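You operate a simulated robot arm through the tools that you are given. There is no shell and no other tool. Be economical: measure what you need, move in short steps, check, and stop when the job is done.

The job below is to be done with a simulated robot arm. You get a single attempt, and the scene is never put back.

JOB
Pipe a big cream blob on the brown cupcake and put it back.
Fine: one blob in the middle, from the piping press; back into its hollow in the teal tray; leave the sliding board out.

It is judged by the outcome, as a careful person would: the job done as asked, and still so three seconds after it is handed in. It fails if anything else is knocked over, pushed out of place, dropped, spilled or broken.

ROBOT AND FRAMES
A 6-joint arm with a two-finger parallel gripper, fixed in place. Base frame: the origin is at the foot of the arm, x ahead of it, y to its left, z up; the work surface is at about z = 750. Lengths are in mm, angles in rad, forces in N, time in s.
With the tool pointing down near the work surface it reaches from about 180 to 640 mm from the base axis. Its first joint turns from -1.152 to 1.152 rad. Payload 2.7 kg.
The TCP is the grasp point between the finger pads, 23 mm short of the fingertips. In the tool frame z runs along the fingers and y along their closing line. The gripper opens to 94 mm. The fingers are 38 mm wide and 10 mm thick; the gripper's body (54 by 96 mm) begins 39 mm behind the TCP.
Orientation is that of the tool frame in the base frame, as a unit quaternion [x, y, z, w]. With the fingers straight down and closing along the base's y, the tool's x points along the base's -x, its y along +y and its z along -z.

CONTROLS
- The arm moves only by the tool jog_arm. Its argument "commands" is a list of rows, each an object (a shift or turn left out is 0, a gripper value left out holds the last) with "travel": the shift along the tool's x, y, z in units of 250 mm (1.0 is 250 mm), a list of three; "rot": the turn, a rotation vector about the tool's x, y, z in units of 60 degrees (1.0 is 60 degrees), a list of three. In form: [{"travel": [tx, ty, tz], "rot": [ax, ay, az]}, ...]. A call has 1 to 8 rows; each row is the pose to reach, as a shift and turn from the pose commanded when the call began, along the tool's axes at that moment. "jaw" is the gripper command, from -1 (fully open) to 1 (shut), values between in proportion, set as the call begins (left out, the last holds). A call with a number of a shift or a turn outside -1 to 1 is refused whole. Rows are played at 5 a second. More than 50 mm and 0.15 rad between two rows, or a gripper value outside its range, and nothing of the call is played. A pose out of reach is approached as far as the arm can. The call stops where the force on the tool passes 90 N (or 10 N more than at its start, if that is more) or the arm is blocked; 0.2 s more then pass. The fingers move at their own pace (about 45 mm/s each) and stop on an object; they squeeze with about 26 N. The grip force told is the motor's: it shows also when the fingers shut on nothing. Time passes only in rows, and 0.2 s behind the last, so rows that repeat a pose let the fingers close. The reply holds the time, the measured pose of the TCP, the force on the tool along the base axes, the opening and the grip force, in the units named above and with some noise, with the torque about the TCP (base axes, N m) and any sound that the robot's microphone picked up, and new pictures: "pictures" is both (left out), scene, wrist or none.
- Cameras (640 x 400 px; columns grow to the right, rows downward): "scene" is fixed at [60.1, -422, 1403.4]; the picture's right is [0.90, -0.45, 0.00], its down [-0.25, -0.51, -0.83] and it looks along [0.37, 0.74, -0.56] (base axes); focal length 310 px, centre (320, 200). "wrist" rides on the gripper at [86, 16, -74] in the tool frame; the picture's right is [-0.18, 0.98, 0.00], its down [-0.58, -0.11, -0.81] and it looks along [-0.79, -0.15, 0.59] (tool axes); focal length 243 px, centre (320, 200). There is no depth. A picture from a camera that has moved, and an enlarged one, comes with that camera's place and axes in the base frame and with its lens.
- enlarge(camera, box): a new picture of the part [left, top, right, bottom] of that camera's present view, enlarged. It takes no simulated time.
- job_done(): hands the job in; it is judged then, once.

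Go step by step. Nothing tells you positions but the pictures and the camera data: compare them with the known pose of the tool, close in by small moves and look again before you grip or let go. The budget is 120 turns and 200 pictures, counting those below and the enlarged ones. Unless the task says otherwise, let go and move clear before handing in, and close with one line.

The tools are called after "Emit:" by a JSON object that holds its "api" and its "payload". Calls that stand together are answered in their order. jog_arm: Moves the arm, as the interface text tells. Its arguments: {"type":"object","properties":{"commands":{"type":"array","items":{"type":"object","properties":{"travel":{"type":"array","items":{"type":"number"}},"rot":{"type":"array","items":{"type":"number"}}}}},"jaw":{"type":"number"},"pictures":{"type":"string","enum":["both","scene","wrist","none"]}},"required":["commands"]} The other tools are called the same way: enlarge (camera, box) takes an enlarged picture of a part of a camera's view; job_done () hands the job in.

At the start:

```text
clock: 0.0
eef_pos: [382.4, 92.8, 1198.1]
orientation: [0.0, 1.0, 0.001, -0.001]
force: [-0.7, 0.0, -0.7]
ft_torque: [0.01, 0.02, -0.02]
opening: 93.8
gripper_force: 0.0
```

scene: 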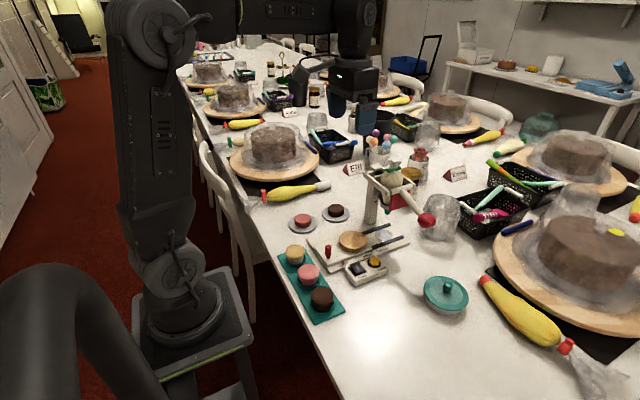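
wrist: 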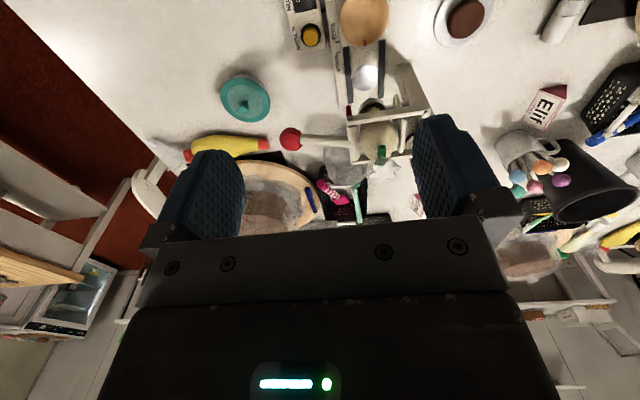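

I see the teal tray with three cupcakes, a sliding board on rails, a press with a red-knobbed lever, and a control box. I'll enlarge these areas first.

Emit:
{"api": "enlarge", "payload": {"camera": "scene", "box": [260, 150, 480, 330]}}

Emit:
{"api": "enlarge", "payload": {"camera": "wrist", "box": [200, 0, 520, 200]}}

Emit:
{"api": "enlarge", "payload": {"camera": "scene", "box": [340, 150, 450, 240]}}

Emit:
{"api": "enlarge", "payload": {"camera": "scene", "box": [270, 220, 410, 330]}}

```text
2.22 times, centred on (370, 240) of scene
camera zoom: at [60.1, -422.0, 1403.4], right [0.9, -0.45, 0.0], down [-0.25, -0.51, -0.83], along [0.37, 0.74, -0.56], focal length 689 px, centre (209, 111)
```

zoom: 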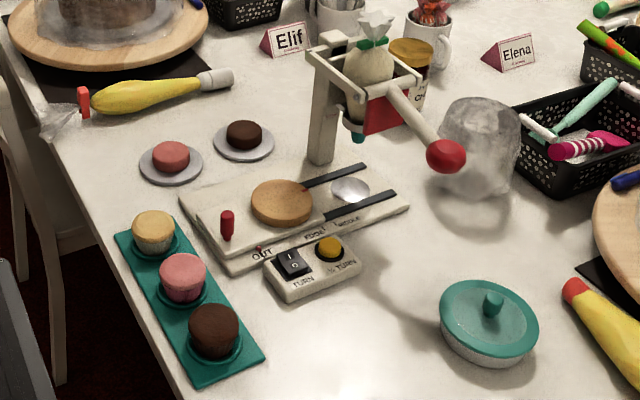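

```text
2.00 times, centred on (360, 100) of wrist
camera zoom: at [296.0, 109.5, 1271.3], right [0.18, 0.98, 0.0], down [0.58, -0.11, 0.81], along [0.79, -0.15, -0.59], focal length 485 px, centre (240, 400)
```

zoom: 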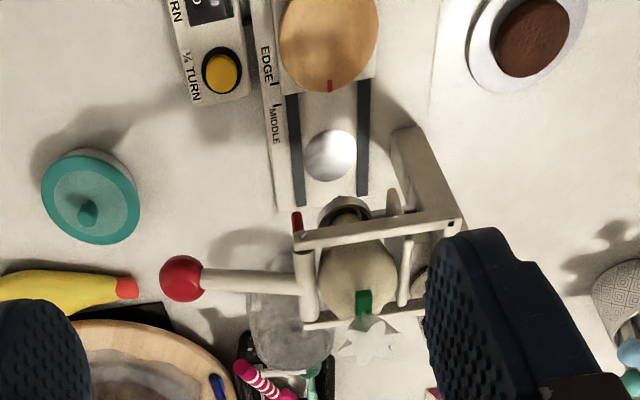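

```text
4.44 times, centred on (395, 195) of scene
camera zoom: at [60.1, -422.0, 1403.4], right [0.9, -0.45, 0.0], down [-0.25, -0.51, -0.83], along [0.37, 0.74, -0.56], focal length 1377 px, centre (-13, 222)
```

zoom: 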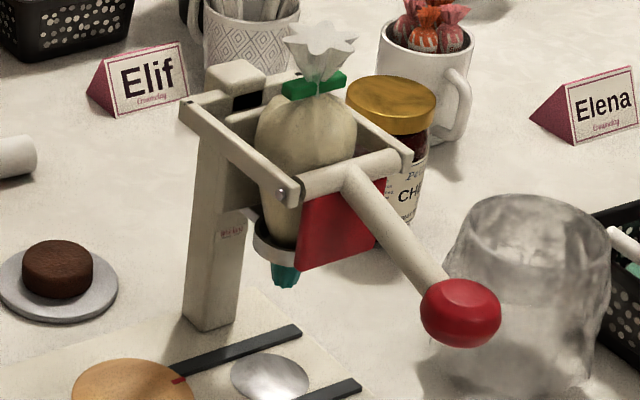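

```text
3.64 times, centred on (340, 275) of scene
camera zoom: at [60.1, -422.0, 1403.4], right [0.9, -0.45, 0.0], down [-0.25, -0.51, -0.83], along [0.37, 0.74, -0.56], focal length 1127 px, centre (247, -73)
```

zoom: 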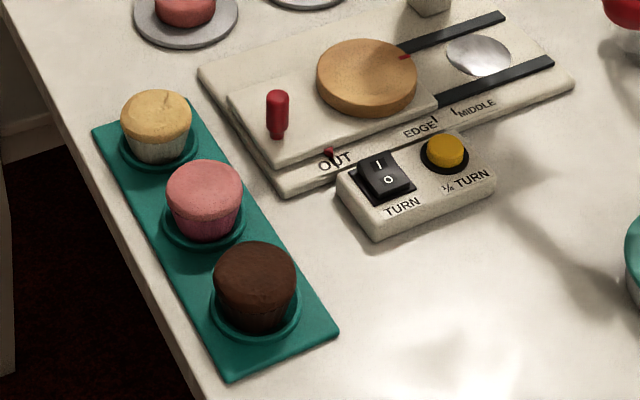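

From ray estimates, the brown cupcake is at about (283, 10) and the turntable at (462, 159). The red peg is at about (366, 137), the nozzle at (575, 156, 852) and the lever knob at (570, 2, 927). I'll move above the brown cupcake and look.

Emit:
{"api": "jog_arm", "payload": {"commands": [{"travel": [0.066, -0.055, 0.133]}, {"travel": [0.132, -0.11, 0.267]}, {"travel": [0.198, -0.166, 0.4]}, {"travel": [0.264, -0.22, 0.533]}, {"travel": [0.33, -0.276, 0.667]}, {"travel": [0.396, -0.332, 0.8]}, {"travel": [0.396, -0.332, 0.9]}], "jaw": -0.6}}

Emit:
{"api": "enlarge", "payload": {"camera": "scene", "box": [355, 160, 435, 210]}}

```text
clock: 1.6
eef_pos: [284.5, 9.7, 971.5]
orientation: [0.0, 1.0, 0.0, 0.0]
force: [-0.1, 0.3, -0.3]
ft_torque: [0.01, -0.01, 0.03]
opening: 75.1
gripper_force: 0.0
camera wrist: at [196.6, 25.2, 1045.8], right [0.18, 0.98, 0.0], down [0.58, -0.11, 0.81], along [0.79, -0.15, -0.59], focal length 243 px, centre (320, 200)
```

scene: 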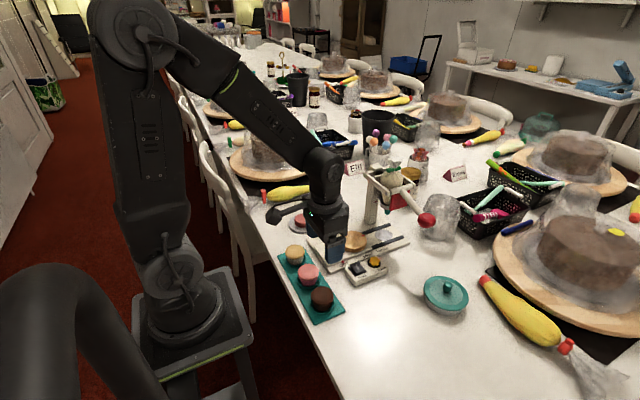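
wrist: 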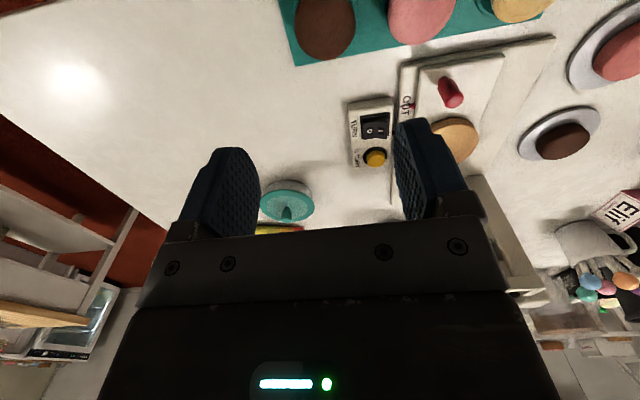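

```text
8.00 times, centred on (395, 185) of scene
camera zoom: at [60.1, -422.0, 1403.4], right [0.9, -0.45, 0.0], down [-0.25, -0.51, -0.83], along [0.37, 0.74, -0.56], focal length 2479 px, centre (-280, 320)
```

zoom: 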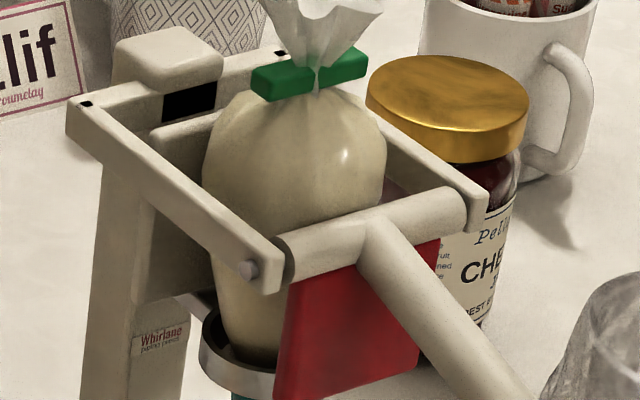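

The wrist view agrees roughly with my estimate. I'll descend part way for a better look at the cupcake.

Emit:
{"api": "jog_arm", "payload": {"commands": [{"travel": [0, 0, 0.15]}, {"travel": [0, 0, 0.3]}, {"travel": [0, 0, 0.4]}, {"travel": [0, 0, 0.4]}]}}

Emit:
{"api": "enlarge", "payload": {"camera": "scene", "box": [270, 220, 410, 330]}}

```text
clock: 2.6
eef_pos: [284.3, 10.6, 872.6]
orientation: [0.0, 1.0, 0.0, 0.0]
force: [-0.4, -0.4, -0.2]
ft_torque: [0.02, 0.01, 0.01]
opening: 75.0
gripper_force: 0.0
camera wrist: at [197.4, 26.0, 945.8], right [0.18, 0.98, 0.0], down [0.58, -0.11, 0.81], along [0.79, -0.15, -0.59], focal length 243 px, centre (320, 200)
```

scene: 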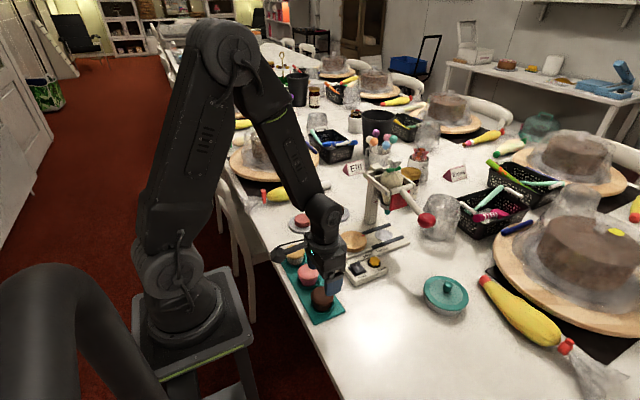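
wrist: 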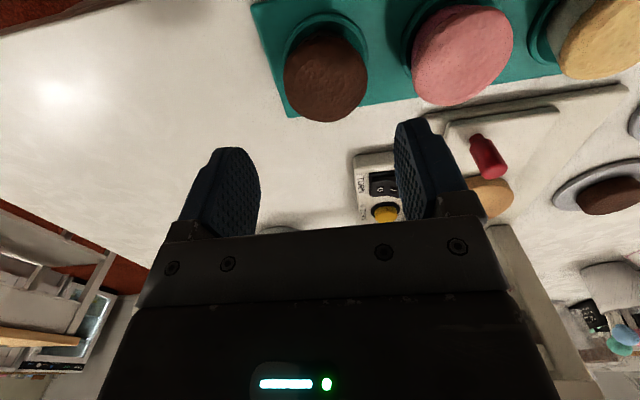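

```text
3.64 times, centred on (340, 275) of scene
camera zoom: at [60.1, -422.0, 1403.4], right [0.9, -0.45, 0.0], down [-0.25, -0.51, -0.83], along [0.37, 0.74, -0.56], focal length 1127 px, centre (247, -73)
```

zoom: 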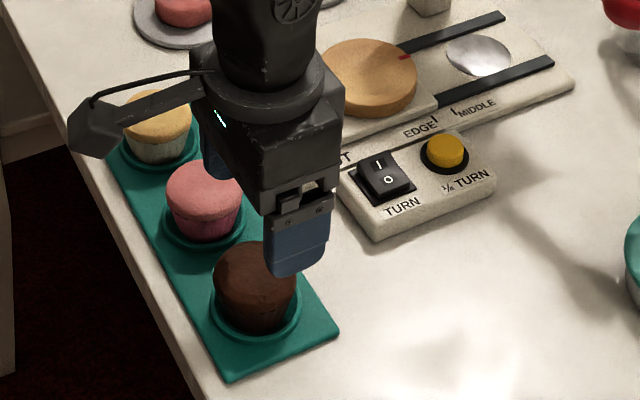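

The wrist view puts the brown cupcake's top at about (277, 15), z around 795. I'll shift there, get closer and recheck.

Emit:
{"api": "jog_arm", "payload": {"commands": [{"travel": [0.028, 0.02, 0.04]}, {"travel": [0.028, 0.02, 0.14]}, {"travel": [0.028, 0.02, 0.14]}]}}

Emit:
{"api": "enlarge", "payload": {"camera": "wrist", "box": [200, 20, 480, 195]}}

Emit:
{"api": "enlarge", "payload": {"camera": "scene", "box": [280, 250, 370, 320]}}

```text
clock: 3.4
eef_pos: [276.6, 15.3, 837.5]
orientation: [-0.001, 1.0, 0.0, 0.0]
force: [-0.2, -1.1, -0.4]
ft_torque: [-0.04, -0.06, 0.0]
opening: 75.0
gripper_force: 0.0
camera wrist: at [189.9, 31.5, 911.1], right [0.18, 0.98, 0.0], down [0.58, -0.11, 0.81], along [0.79, -0.15, -0.59], focal length 243 px, centre (320, 200)
```

scene: 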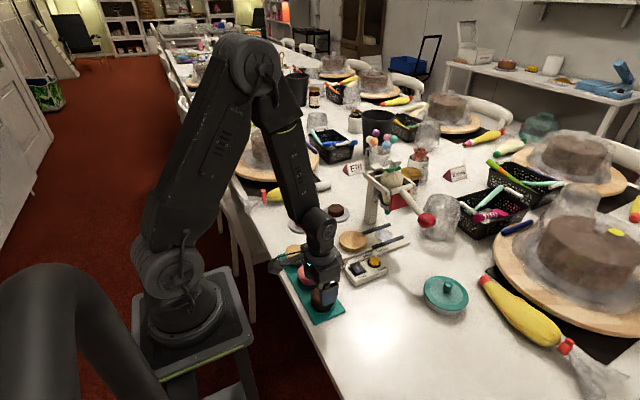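
wrist: 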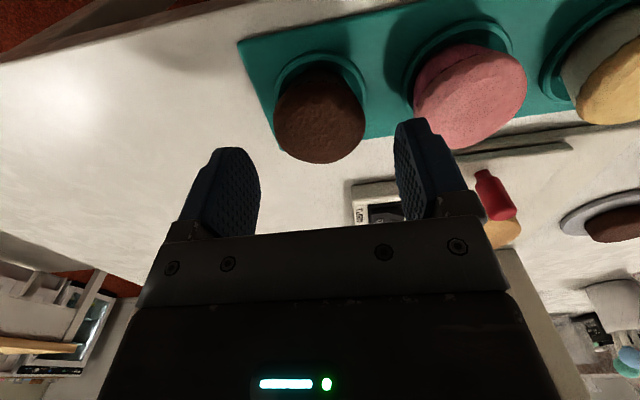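

```text
2.29 times, centred on (340, 108) of wrist
camera zoom: at [189.9, 31.5, 911.1], right [0.18, 0.98, 0.0], down [0.58, -0.11, 0.81], along [0.79, -0.15, -0.59], focal length 555 px, centre (274, 411)
```

zoom: 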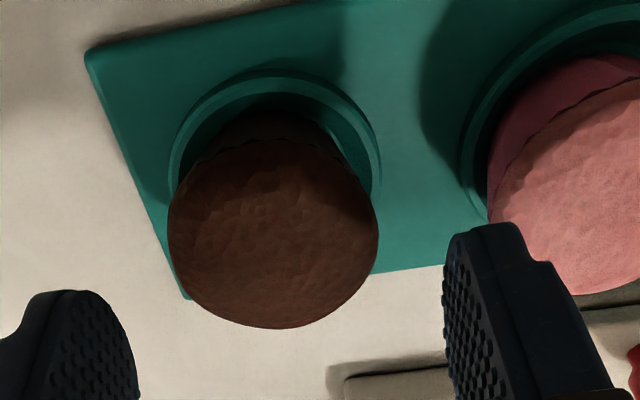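

```text
5.71 times, centred on (325, 285) of scene
camera zoom: at [60.1, -422.0, 1403.4], right [0.9, -0.45, 0.0], down [-0.25, -0.51, -0.83], along [0.37, 0.74, -0.56], focal length 1771 px, centre (291, -286)
```

zoom: 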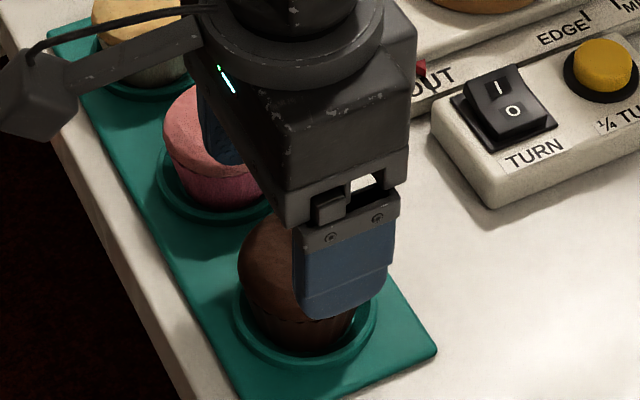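

The cupcake centre is at about (276, 15), with its widest rim at z around 790 and the TCP directly above it. I'll descend to z = 789 and check before gripping.

Emit:
{"api": "jog_arm", "payload": {"commands": [{"travel": [0.002, 0, 0.1]}, {"travel": [0.002, 0, 0.192]}, {"travel": [0.002, 0, 0.192]}]}}

Emit:
{"api": "enlarge", "payload": {"camera": "scene", "box": [280, 250, 370, 320]}}

```text
clock: 4.2
eef_pos: [276.2, 16.5, 789.2]
orientation: [0.0, 1.0, 0.0, 0.0]
force: [-0.8, -0.3, 0.3]
ft_torque: [0.02, 0.05, -0.01]
opening: 75.0
gripper_force: 0.0
camera wrist: at [189.7, 31.2, 863.0], right [0.18, 0.98, 0.0], down [0.58, -0.11, 0.81], along [0.79, -0.15, -0.59], focal length 243 px, centre (320, 200)
```

scene: 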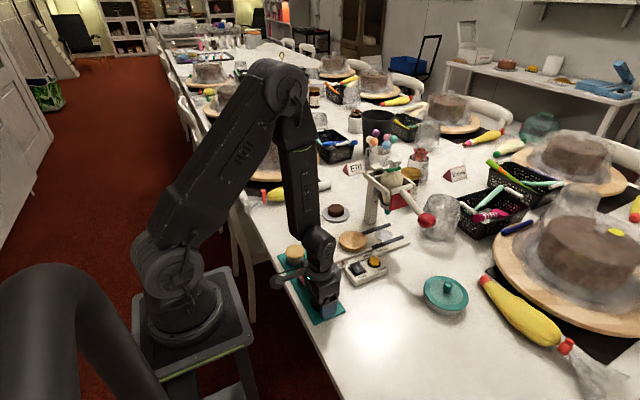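
wrist: 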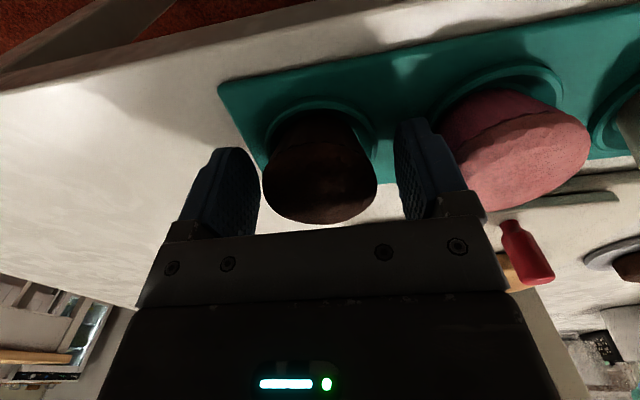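

```text
5.71 times, centred on (325, 285) of scene
camera zoom: at [60.1, -422.0, 1403.4], right [0.9, -0.45, 0.0], down [-0.25, -0.51, -0.83], along [0.37, 0.74, -0.56], focal length 1771 px, centre (291, -286)
```

zoom: 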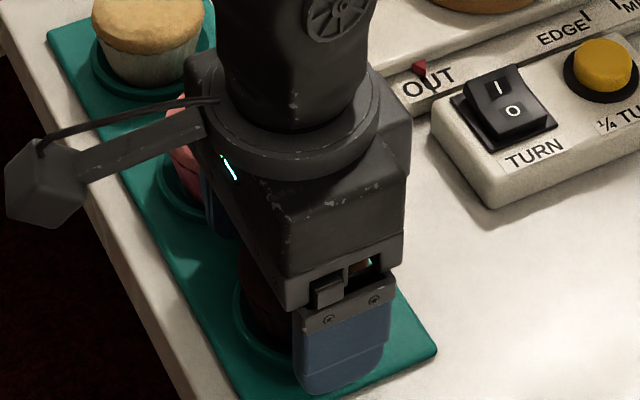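

The cupcake sits centred between the fingers, clear of its neighbour. I'll close on it gently.

Emit:
{"api": "jog_arm", "payload": {"commands": [{"travel": [0, 0, 0]}, {"travel": [0, 0, 0]}, {"travel": [0, 0, 0]}, {"travel": [0, 0, 0]}], "jaw": 0.1, "pictures": "wrist"}}

```text
clock: 5.2
eef_pos: [277.7, 16.0, 789.6]
orientation: [0.0, 1.0, 0.0, -0.001]
force: [-0.2, 0.0, -0.4]
ft_torque: [-0.01, -0.01, 0.03]
opening: 54.6
gripper_force: 26.0
camera wrist: at [189.5, 31.2, 863.4], right [0.18, 0.98, 0.0], down [0.58, -0.11, 0.81], along [0.79, -0.15, -0.59], focal length 243 px, centre (320, 200)
```

wrist: 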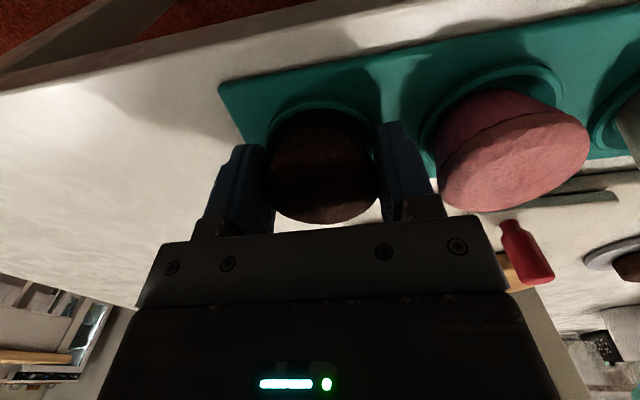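

Gripped at an opening of 54.6 mm. I'll lift straight up and check the hold.

Emit:
{"api": "jog_arm", "payload": {"commands": [{"travel": [0, 0, -0.06]}, {"travel": [0, 0, -0.2]}, {"travel": [0, 0, -0.36]}, {"travel": [0, 0, -0.48]}]}}

Emit:
{"api": "enlarge", "payload": {"camera": "scene", "box": [270, 220, 410, 330]}}

```text
clock: 6.2
eef_pos: [276.9, 15.5, 909.8]
orientation: [0.0, 1.0, 0.0, 0.0]
force: [-0.2, 0.3, -0.8]
ft_torque: [-0.02, -0.03, 0.02]
opening: 54.5
gripper_force: 26.2
camera wrist: at [189.7, 31.6, 984.2], right [0.18, 0.98, 0.0], down [0.58, -0.11, 0.81], along [0.79, -0.15, -0.59], focal length 243 px, centre (320, 200)
```

scene: 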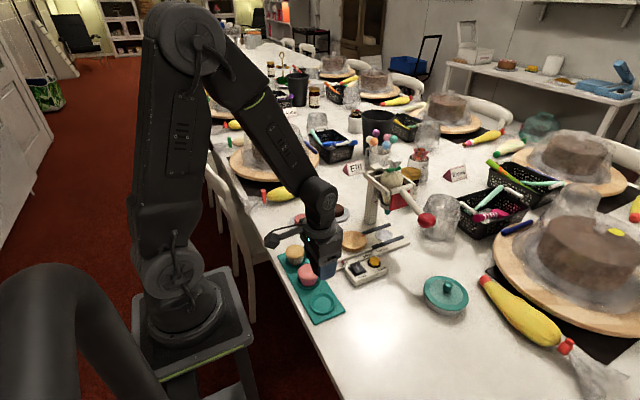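
wrist: 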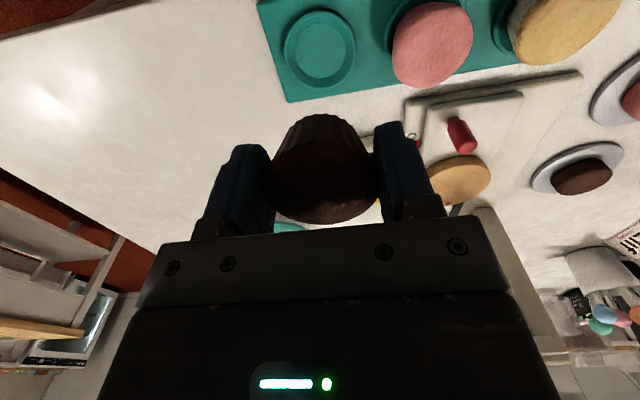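

```text
3.64 times, centred on (340, 275) of scene
camera zoom: at [60.1, -422.0, 1403.4], right [0.9, -0.45, 0.0], down [-0.25, -0.51, -0.83], along [0.37, 0.74, -0.56], focal length 1127 px, centre (247, -73)
```

zoom: 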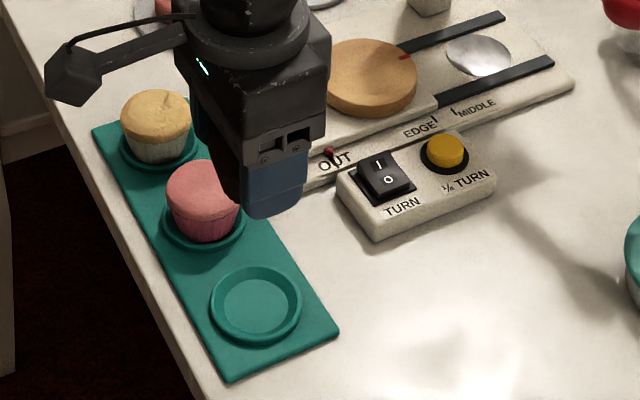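

The hold is good and the hollow is at about (277, 14). The scene view seems to read about 9 mm too high in x. Next I'll carry the cupcake over the turntable.

Emit:
{"api": "jog_arm", "payload": {"commands": [{"travel": [-0.117, 0.095, 0]}, {"travel": [-0.234, 0.19, 0]}, {"travel": [-0.351, 0.286, 0]}, {"travel": [-0.468, 0.381, 0]}, {"travel": [-0.586, 0.477, 0]}, {"travel": [-0.704, 0.572, 0]}, {"travel": [-0.704, 0.572, 0]}]}}

Emit:
{"api": "enlarge", "payload": {"camera": "wrist", "box": [200, 0, 440, 150]}}

```text
clock: 7.8
eef_pos: [452.8, 158.4, 910.3]
orientation: [0.001, 1.0, 0.0, 0.0]
force: [0.0, -0.7, -0.3]
ft_torque: [0.0, -0.01, 0.0]
opening: 54.6
gripper_force: 26.5
camera wrist: at [365.6, 175.1, 983.3], right [0.18, 0.98, 0.0], down [0.58, -0.11, 0.81], along [0.79, -0.15, -0.59], focal length 243 px, centre (320, 200)
```

scene: 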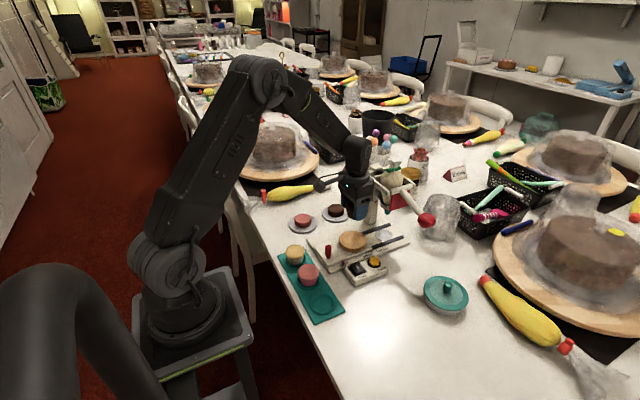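
wrist: 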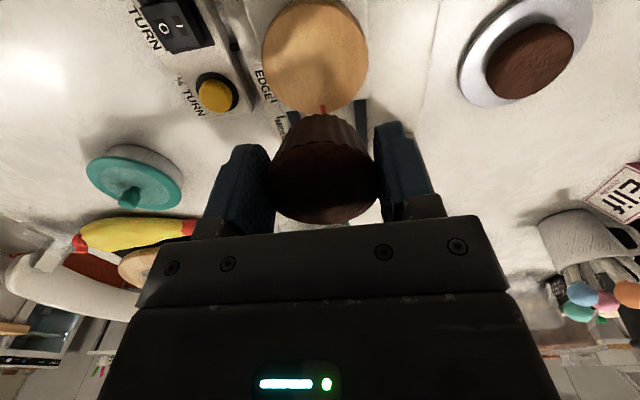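

```text
2.67 times, centred on (320, 75) of wrist
camera zoom: at [365.6, 175.1, 983.3], right [0.18, 0.98, 0.0], down [0.58, -0.11, 0.81], along [0.79, -0.15, -0.59], focal length 647 px, centre (320, 533)
```

zoom: 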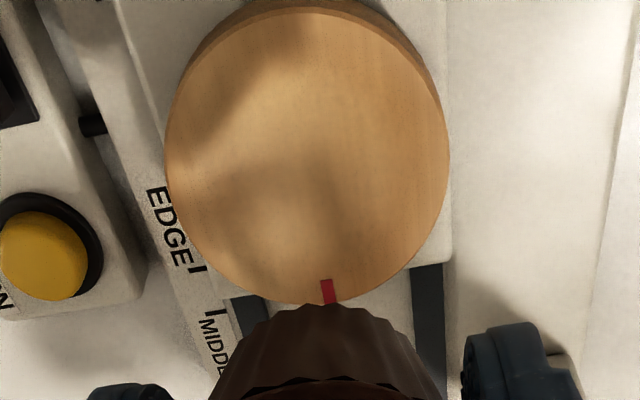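

The turntable centre comes out at about (456.5, 156), top around z = 783. I'll correct the position and descend to just above it.

Emit:
{"api": "jog_arm", "payload": {"commands": [{"travel": [-0.016, -0.008, 0.1]}, {"travel": [-0.016, -0.008, 0.2]}, {"travel": [-0.016, -0.008, 0.28]}, {"travel": [-0.016, -0.008, 0.28]}]}}

Emit:
{"api": "enlarge", "payload": {"camera": "scene", "box": [310, 190, 410, 270]}}

Emit:
{"api": "enlarge", "payload": {"camera": "wrist", "box": [200, 50, 440, 200]}}

```text
clock: 8.8
eef_pos: [456.5, 156.7, 839.3]
orientation: [0.0, 1.0, 0.0, -0.001]
force: [-1.0, 0.1, -0.5]
ft_torque: [-0.01, 0.0, -0.01]
opening: 54.6
gripper_force: 25.9
camera wrist: at [369.5, 172.4, 912.9], right [0.18, 0.98, 0.0], down [0.58, -0.11, 0.81], along [0.79, -0.15, -0.59], focal length 243 px, centre (320, 200)
```

scene: 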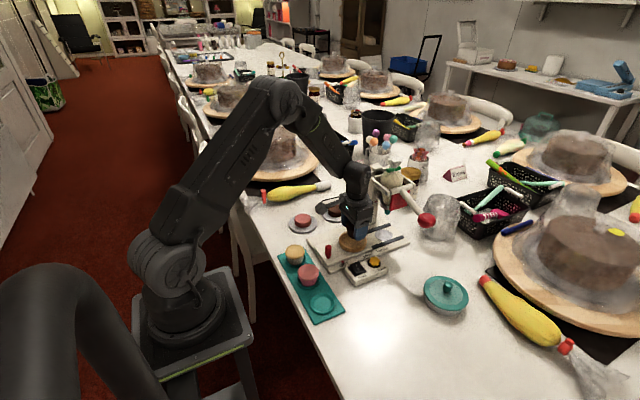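
wrist: 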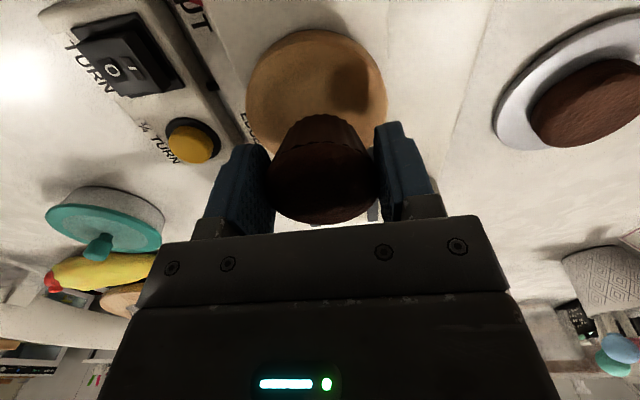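

```text
5.00 times, centred on (360, 230) of scene
camera zoom: at [60.1, -422.0, 1403.4], right [0.9, -0.45, 0.0], down [-0.25, -0.51, -0.83], along [0.37, 0.74, -0.56], focal length 1549 px, centre (120, 50)
```

zoom: 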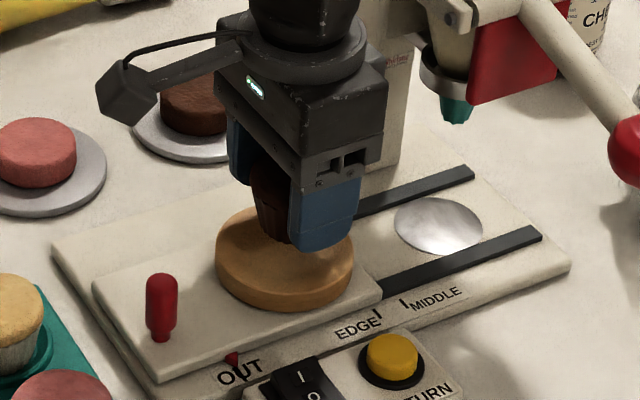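

```text
2.67 times, centred on (320, 125) of wrist
camera zoom: at [369.5, 172.4, 912.9], right [0.18, 0.98, 0.0], down [0.58, -0.11, 0.81], along [0.79, -0.15, -0.59], focal length 647 px, centre (320, 400)
```

zoom: 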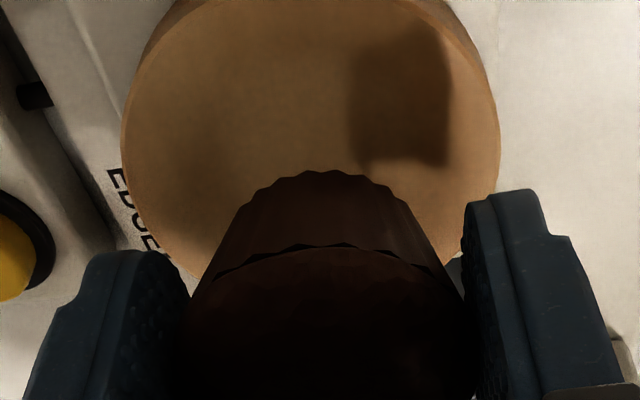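

There's still a gap of about 20 mm. I'll descend in small steps and watch the force.

Emit:
{"api": "jog_arm", "payload": {"commands": [{"travel": [0, 0, 0.03]}, {"travel": [0, 0, 0.06]}, {"travel": [0, 0, 0.06]}], "pictures": "none"}}

Emit:
{"api": "enlarge", "payload": {"camera": "scene", "box": [330, 200, 390, 250]}}

```text
clock: 9.6
eef_pos: [456.1, 156.3, 824.2]
orientation: [0.0, 1.0, 0.0, 0.0]
force: [0.5, -0.6, -0.3]
ft_torque: [0.02, 0.0, -0.02]
opening: 54.6
gripper_force: 26.0
```

```text
8.00 times, centred on (360, 225) of scene
camera zoom: at [60.1, -422.0, 1403.4], right [0.9, -0.45, 0.0], down [-0.25, -0.51, -0.83], along [0.37, 0.74, -0.56], focal length 2479 px, centre (0, 0)
```

zoom: 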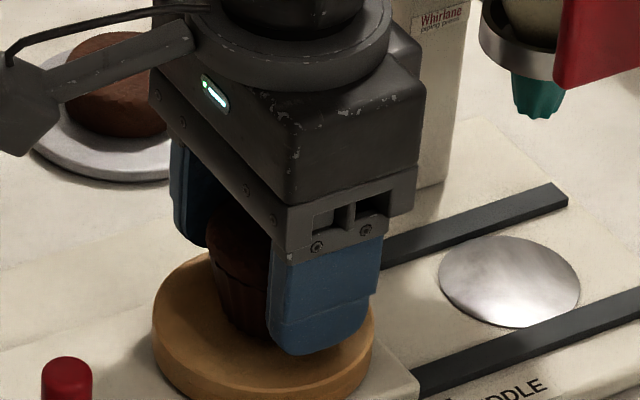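

Emit:
{"api": "jog_arm", "payload": {"commands": [{"travel": [0, 0, 0.012]}, {"travel": [0, 0, 0.012]}], "pictures": "none"}}

```text
clock: 10.2
eef_pos: [456.9, 156.1, 821.1]
orientation: [0.0, 1.0, 0.001, -0.001]
force: [-1.5, -1.0, 2.4]
ft_torque: [0.02, -0.03, -0.02]
opening: 54.5
gripper_force: 25.6
```

There may be light contact at z = 821. I'll go down another 1 mm to confirm.

Emit:
{"api": "jog_arm", "payload": {"commands": [{"travel": [0, 0, 0.004]}, {"travel": [0, 0, 0.004]}], "pictures": "none"}}

```text
clock: 10.8
eef_pos: [457.5, 155.8, 821.4]
orientation: [-0.001, 1.0, 0.0, 0.001]
force: [-2.7, -0.4, 12.0]
ft_torque: [0.05, -0.22, 0.01]
opening: 54.8
gripper_force: 25.9
```

Contact is confirmed. I'll back off 1 mm and open to 75 mm.

Emit:
{"api": "jog_arm", "payload": {"commands": [{"travel": [0, 0, -0.004]}, {"travel": [0, 0, -0.004]}], "pictures": "none"}}

Emit:
{"api": "jog_arm", "payload": {"commands": [{"travel": [0, 0, 0]}, {"travel": [0, 0, 0]}, {"travel": [0, 0, 0]}], "jaw": -0.6}}

```text
clock: 11.4
eef_pos: [456.2, 157.3, 820.8]
orientation: [0.001, 1.0, 0.001, -0.001]
force: [-0.5, 0.1, 2.1]
ft_torque: [0.01, -0.05, 0.0]
opening: 54.6
gripper_force: 26.1
```

```text
clock: 12.2
eef_pos: [456.5, 156.9, 820.7]
orientation: [0.0, 1.0, 0.0, 0.0]
force: [0.2, 0.3, -0.5]
ft_torque: [-0.02, -0.03, 0.0]
opening: 75.0
gripper_force: 0.1
camera wrist: at [369.8, 172.3, 895.1], right [0.18, 0.98, 0.0], down [0.58, -0.11, 0.81], along [0.79, -0.15, -0.59], focal length 243 px, centre (320, 200)
```

scene: 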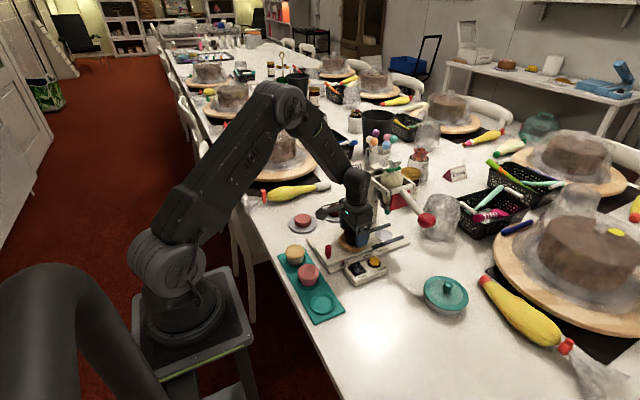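
wrist: 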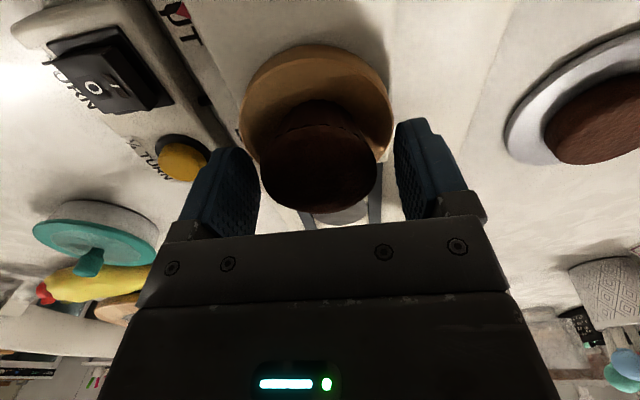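

Released cleanly. I'll rise and back off to check centring and locate the peg.

Emit:
{"api": "jog_arm", "payload": {"commands": [{"travel": [0, 0, -0.15]}, {"travel": [0, 0, -0.3]}, {"travel": [0.15, -0.03, -0.35]}, {"travel": [0.3, -0.06, -0.35]}, {"travel": [0.4, -0.08, -0.35]}, {"travel": [0.4, -0.08, -0.35]}]}}

Emit:
{"api": "enlarge", "payload": {"camera": "scene", "box": [310, 190, 410, 270]}}

Emit:
{"api": "enlarge", "payload": {"camera": "wrist", "box": [220, 0, 420, 200]}}

```text
clock: 13.6
eef_pos: [356.1, 136.2, 908.1]
orientation: [0.0, 1.0, -0.001, -0.001]
force: [-0.3, 0.2, -0.1]
ft_torque: [-0.03, 0.0, -0.01]
opening: 75.0
gripper_force: 0.0
camera wrist: at [269.1, 152.5, 983.1], right [0.18, 0.98, 0.0], down [0.58, -0.11, 0.81], along [0.79, -0.15, -0.59], focal length 243 px, centre (320, 200)
```

scene: 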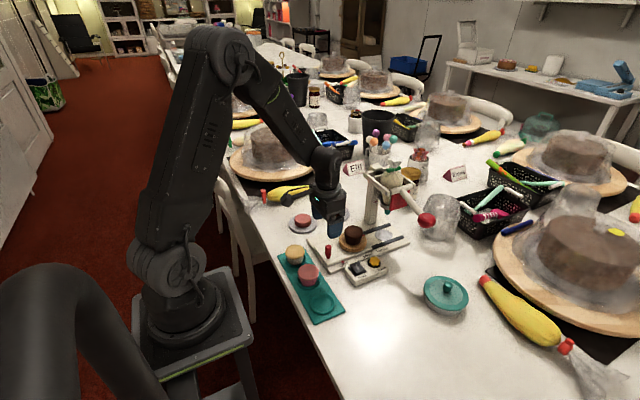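
wrist: 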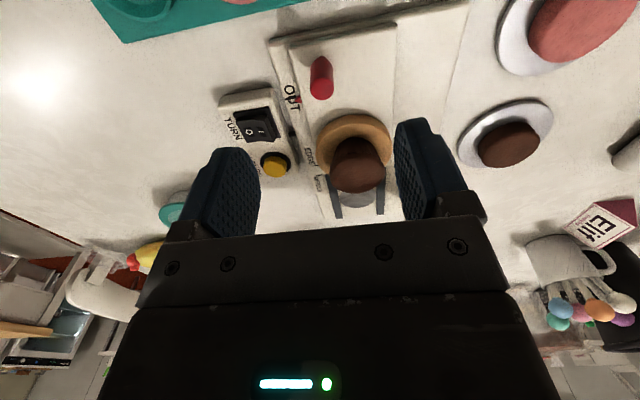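

```text
5.00 times, centred on (360, 230) of scene
camera zoom: at [60.1, -422.0, 1403.4], right [0.9, -0.45, 0.0], down [-0.25, -0.51, -0.83], along [0.37, 0.74, -0.56], focal length 1549 px, centre (120, 50)
```

zoom: 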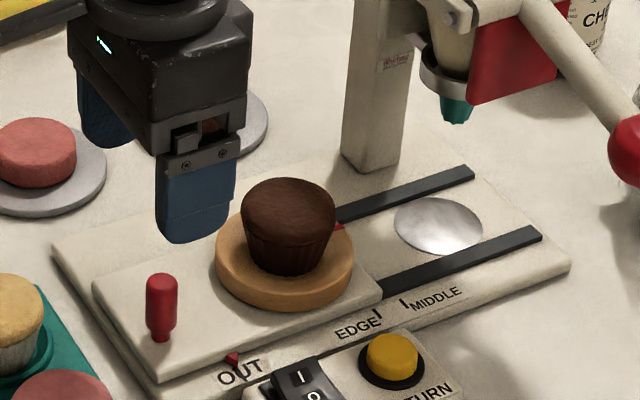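

```text
2.00 times, centred on (320, 100) of wrist
camera zoom: at [269.1, 152.5, 983.1], right [0.18, 0.98, 0.0], down [0.58, -0.11, 0.81], along [0.79, -0.15, -0.59], focal length 485 px, centre (320, 400)
```

zoom: 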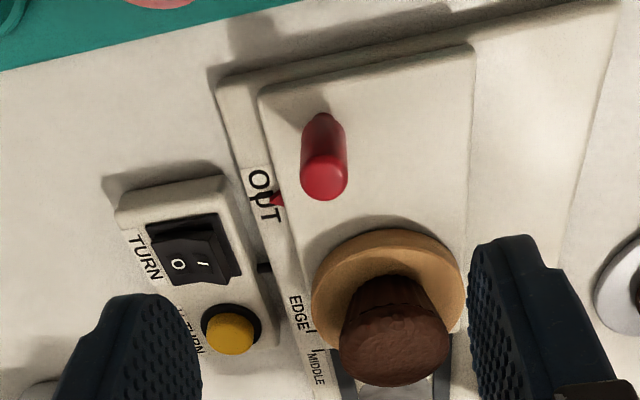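

The cupcake sits centred on the turntable. The peg is at about (361, 136.5), top around z = 812. I'll lower towards it with a moderate opening.

Emit:
{"api": "jog_arm", "payload": {"commands": [{"travel": [-0.02, 0.0, 0.1]}, {"travel": [-0.02, 0.0, 0.2]}, {"travel": [-0.02, 0.0, 0.26]}, {"travel": [-0.02, 0.0, 0.26]}], "jaw": 0.0}}

Emit:
{"api": "enlarge", "payload": {"camera": "scene", "box": [310, 190, 410, 270]}}

```text
clock: 14.6
eef_pos: [361.4, 135.8, 843.5]
orientation: [0.0, 1.0, 0.0, 0.0]
force: [0.5, -0.2, -0.3]
ft_torque: [-0.01, -0.02, 0.03]
opening: 47.1
gripper_force: 0.0
camera wrist: at [274.5, 152.4, 918.3], right [0.18, 0.98, 0.0], down [0.58, -0.11, 0.81], along [0.79, -0.15, -0.59], focal length 243 px, centre (320, 200)
```

scene: 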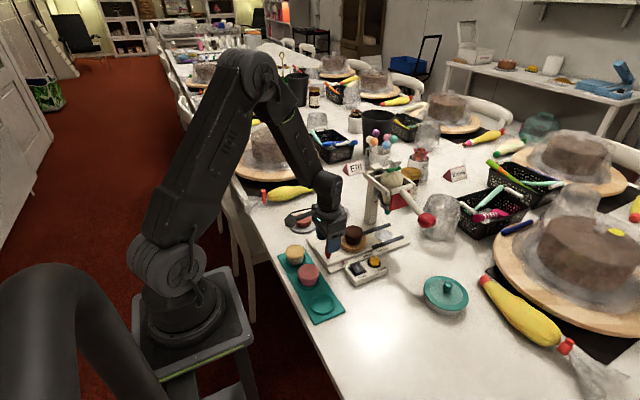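
wrist: 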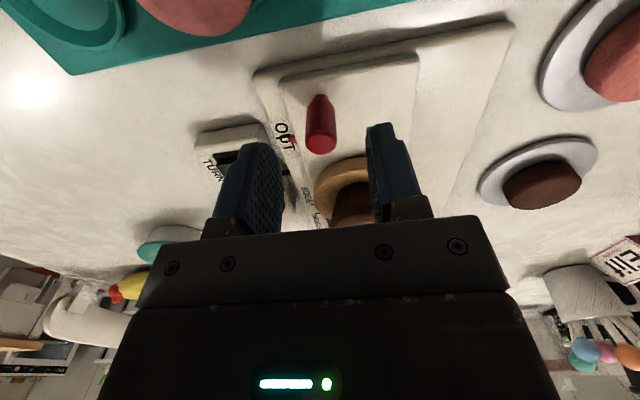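

```text
5.00 times, centred on (360, 230) of scene
camera zoom: at [60.1, -422.0, 1403.4], right [0.9, -0.45, 0.0], down [-0.25, -0.51, -0.83], along [0.37, 0.74, -0.56], focal length 1549 px, centre (120, 50)
```

zoom: 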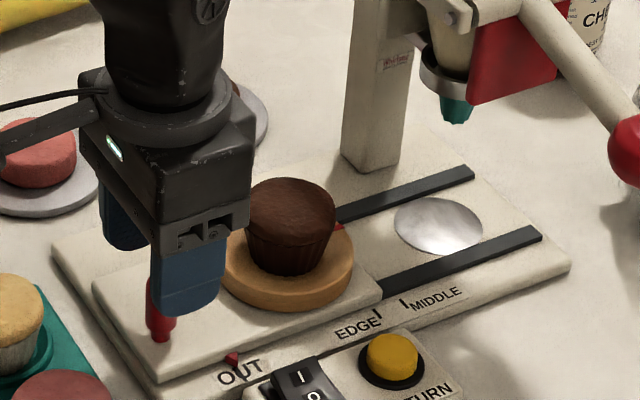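

The peg triangulates to (361, 136.5), top at z = 815, directly under the TCP. I'll lower around it and grip.

Emit:
{"api": "jog_arm", "payload": {"commands": [{"travel": [0, 0, 0.08]}, {"travel": [0, 0, 0.16]}, {"travel": [0, 0, 0.16]}], "pictures": "none"}}

Emit:
{"api": "jog_arm", "payload": {"commands": [{"travel": [0, 0, 0]}, {"travel": [0, 0, 0]}, {"travel": [0, 0, 0]}, {"travel": [0, 0, 0]}], "jaw": 0.8}}

Emit:
{"api": "enlarge", "payload": {"camera": "scene", "box": [310, 190, 410, 270]}}

```text
clock: 15.4
eef_pos: [362.0, 137.1, 802.8]
orientation: [0.0, 1.0, 0.001, 0.0]
force: [0.1, -0.3, -0.3]
ft_torque: [-0.02, 0.01, 0.01]
opening: 47.1
gripper_force: 0.0
```

```text
clock: 16.4
eef_pos: [360.7, 137.3, 803.9]
orientation: [0.0, 1.0, 0.0, 0.001]
force: [0.0, 5.2, -3.9]
ft_torque: [-0.58, -0.24, -0.01]
opening: 17.8
gripper_force: 44.8
camera wrist: at [274.3, 152.7, 877.6], right [0.18, 0.98, 0.0], down [0.58, -0.11, 0.81], along [0.79, -0.15, -0.59], focal length 243 px, centre (320, 200)
```

scene: 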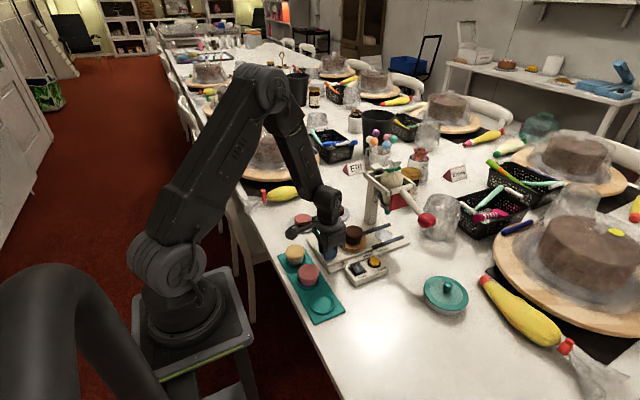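
wrist: 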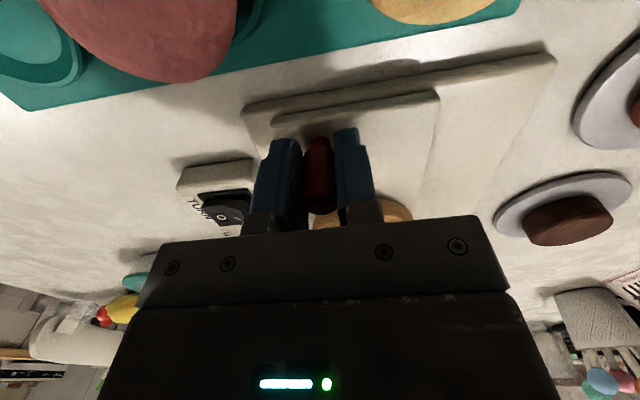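

```text
5.00 times, centred on (360, 230) of scene
camera zoom: at [60.1, -421.8, 1403.5], right [0.9, -0.45, 0.0], down [-0.25, -0.51, -0.83], along [0.37, 0.74, -0.56], focal length 1549 px, centre (120, 50)
```

zoom: 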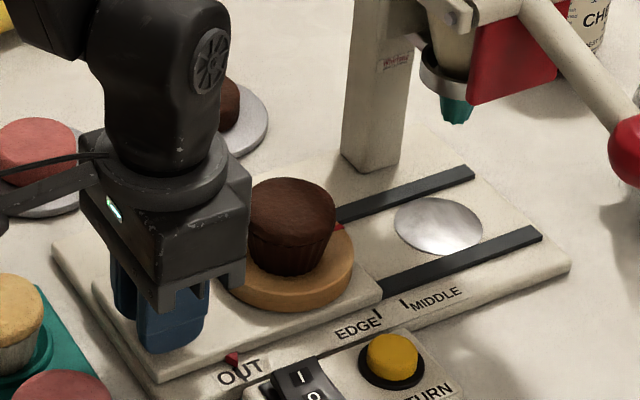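

The peg is gripped. The scale suggests about 114 mm from OUT to MIDDLE. I'll push along +x in short steps and watch the side force.

Emit:
{"api": "jog_arm", "payload": {"commands": [{"travel": [-0.02, 0, 0]}, {"travel": [-0.04, 0, 0]}, {"travel": [-0.06, 0, 0]}, {"travel": [-0.08, 0, 0]}, {"travel": [-0.08, 0, 0]}], "pictures": "none"}}

Emit:
{"api": "enlarge", "payload": {"camera": "scene", "box": [310, 190, 410, 270]}}

```text
clock: 17.6
eef_pos: [380.1, 136.6, 803.3]
orientation: [0.0, 1.0, -0.001, 0.0]
force: [-0.4, 7.5, -10.7]
ft_torque: [0.66, -0.31, -0.04]
opening: 17.9
gripper_force: 45.2
```

```text
5.00 times, centred on (360, 230) of scene
camera zoom: at [60.2, -421.8, 1403.5], right [0.9, -0.45, 0.0], down [-0.25, -0.51, -0.83], along [0.37, 0.74, -0.56], focal length 1549 px, centre (120, 50)
```

zoom: 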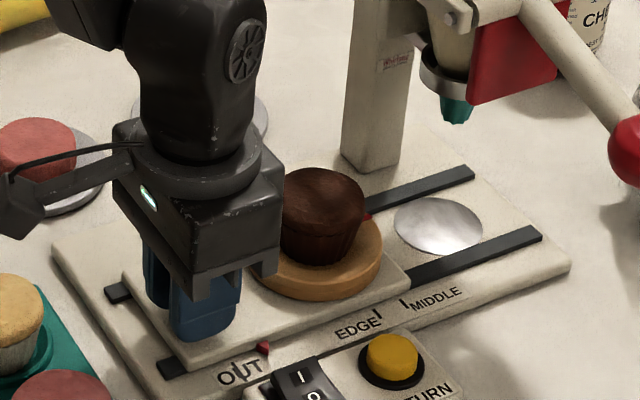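

The board slides well. I'll continue about 45 mm.

Emit:
{"api": "jog_arm", "payload": {"commands": [{"travel": [-0.03, 0, 0]}, {"travel": [-0.06, 0, 0]}, {"travel": [-0.09, 0, 0]}, {"travel": [-0.12, 0, 0]}, {"travel": [-0.15, 0, 0]}, {"travel": [-0.18, 0, 0]}, {"travel": [-0.18, 0, 0]}], "pictures": "none"}}

Emit:
{"api": "enlarge", "payload": {"camera": "scene", "box": [310, 190, 410, 270]}}

```text
clock: 19.2
eef_pos: [426.9, 137.5, 803.9]
orientation: [0.001, 1.0, 0.0, 0.0]
force: [-0.8, 10.1, -9.2]
ft_torque: [0.59, 0.94, 0.04]
opening: 17.7
gripper_force: 45.7
```

```text
5.00 times, centred on (360, 230) of scene
camera zoom: at [60.2, -421.7, 1403.5], right [0.9, -0.45, 0.0], down [-0.25, -0.51, -0.83], along [0.37, 0.74, -0.56], focal length 1549 px, centre (120, 50)
```

zoom: 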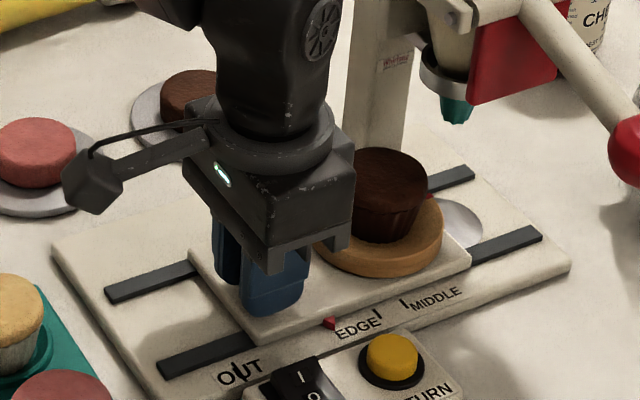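

The pointer is approaching EDGE. I'll push 40 mm more with a slight +y correction.

Emit:
{"api": "jog_arm", "payload": {"commands": [{"travel": [-0.03, 0.001, 0]}, {"travel": [-0.06, 0.002, 0]}, {"travel": [-0.09, 0.003, 0]}, {"travel": [-0.12, 0.004, 0]}, {"travel": [-0.15, 0.004, 0]}, {"travel": [-0.16, 0.004, 0]}, {"travel": [-0.16, 0.004, 0]}], "pictures": "wrist"}}

Emit:
{"api": "enlarge", "payload": {"camera": "scene", "box": [350, 180, 410, 230]}}

Emit:
{"api": "enlarge", "payload": {"camera": "scene", "box": [360, 220, 420, 260]}}

```text
clock: 20.8
eef_pos: [467.3, 136.9, 803.9]
orientation: [0.001, 1.0, 0.0, 0.0]
force: [-0.1, -16.4, -2.2]
ft_torque: [0.63, -0.27, -0.04]
opening: 17.9
gripper_force: 45.2
camera wrist: at [380.2, 152.9, 877.7], right [0.19, 0.98, 0.0], down [0.58, -0.11, 0.81], along [0.79, -0.15, -0.59], focal length 243 px, centre (320, 200)
```

wrist: 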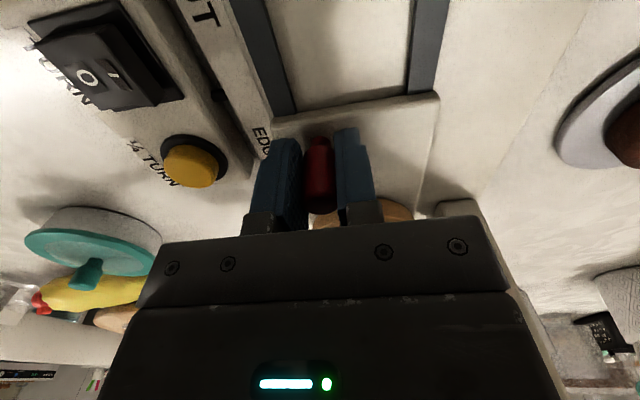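

```text
8.00 times, centred on (380, 205) of scene
camera zoom: at [60.1, -422.3, 1403.3], right [0.9, -0.45, 0.0], down [-0.25, -0.51, -0.83], along [0.37, 0.74, -0.56], focal length 2479 px, centre (-160, 160)
```

zoom: 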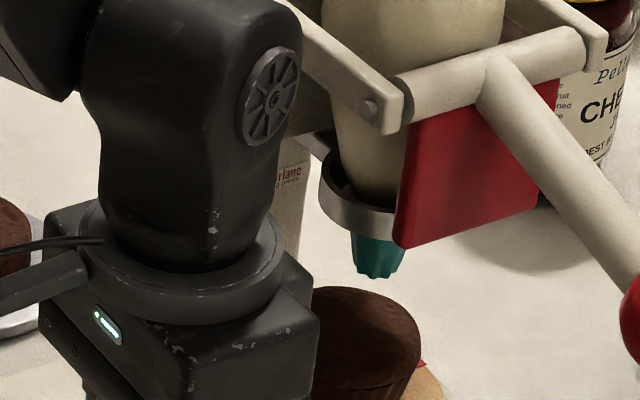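

```text
10.00 times, centred on (390, 240) of scene
camera zoom: at [60.1, -422.3, 1403.3], right [0.9, -0.45, 0.0], down [-0.25, -0.51, -0.83], along [0.37, 0.74, -0.56], focal length 3098 px, centre (-380, -200)
```

zoom: 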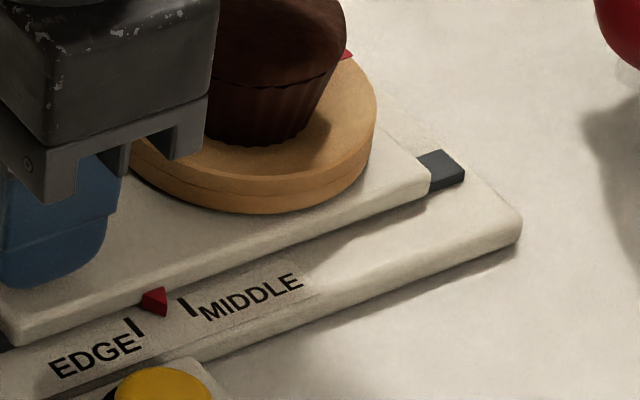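

The pointer is just short of MIDDLE, about 7 mm to go. The side force shows the +y offset was too much, so I'll take half of it back.

Emit:
{"api": "jog_arm", "payload": {"commands": [{"travel": [0, -0.0025, 0]}, {"travel": [-0.014, -0.0025, 0]}, {"travel": [-0.027, -0.0025, 0]}, {"travel": [-0.027, -0.0025, 0]}], "pictures": "none"}}

Emit:
{"api": "enlarge", "payload": {"camera": "scene", "box": [360, 220, 420, 260]}}

Emit:
{"api": "enlarge", "payload": {"camera": "scene", "box": [360, 190, 410, 225]}}

```text
clock: 21.8
eef_pos: [472.9, 137.8, 804.3]
orientation: [0.0, 1.0, 0.0, -0.001]
force: [-1.9, -14.0, -8.9]
ft_torque: [0.72, -1.12, -0.11]
opening: 17.7
gripper_force: 45.5
```

```text
10.00 times, centred on (390, 240) of scene
camera zoom: at [60.2, -422.3, 1403.3], right [0.9, -0.45, 0.0], down [-0.25, -0.51, -0.83], along [0.37, 0.74, -0.56], focal length 3098 px, centre (-380, -200)
```

zoom: 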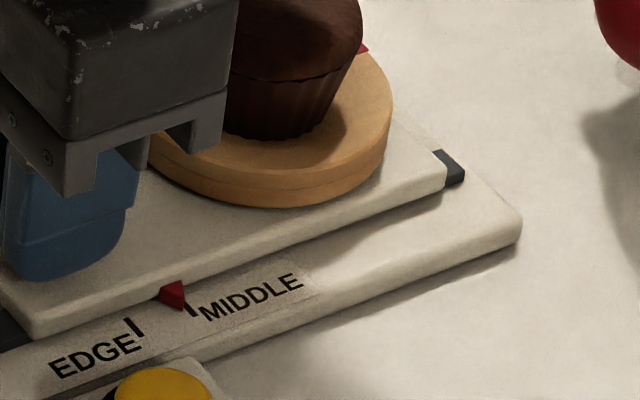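

```text
11.43 times, centred on (385, 208) of scene
camera zoom: at [60.2, -422.3, 1403.3], right [0.9, -0.45, 0.0], down [-0.25, -0.51, -0.83], along [0.37, 0.74, -0.56], focal length 3541 px, centre (-423, 114)
```

zoom: 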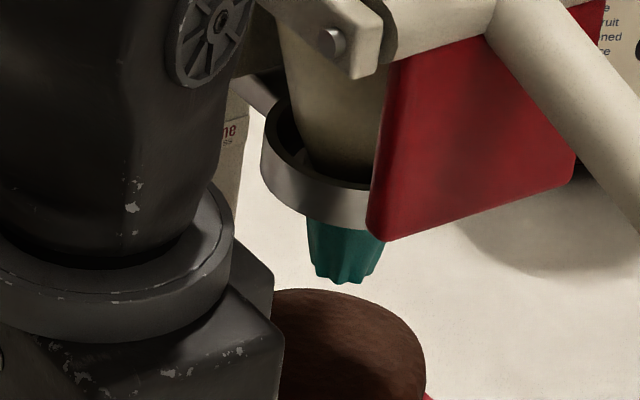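

The pointer is nearly on MIDDLE. I'll zoom in to check the alignment.

Emit:
{"api": "enlarge", "payload": {"camera": "scene", "box": [365, 240, 385, 255]}}

```text
16.00 times, centred on (375, 248) of scene
camera zoom: at [60.2, -422.3, 1403.3], right [0.9, -0.45, 0.0], down [-0.25, -0.51, -0.83], along [0.37, 0.74, -0.56], focal length 4958 px, centre (-560, -560)
```

zoom: 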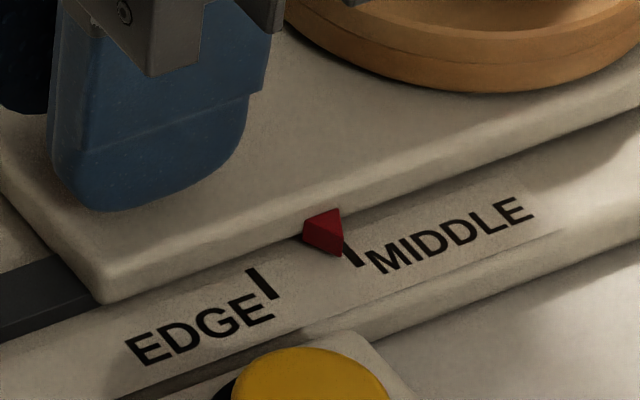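

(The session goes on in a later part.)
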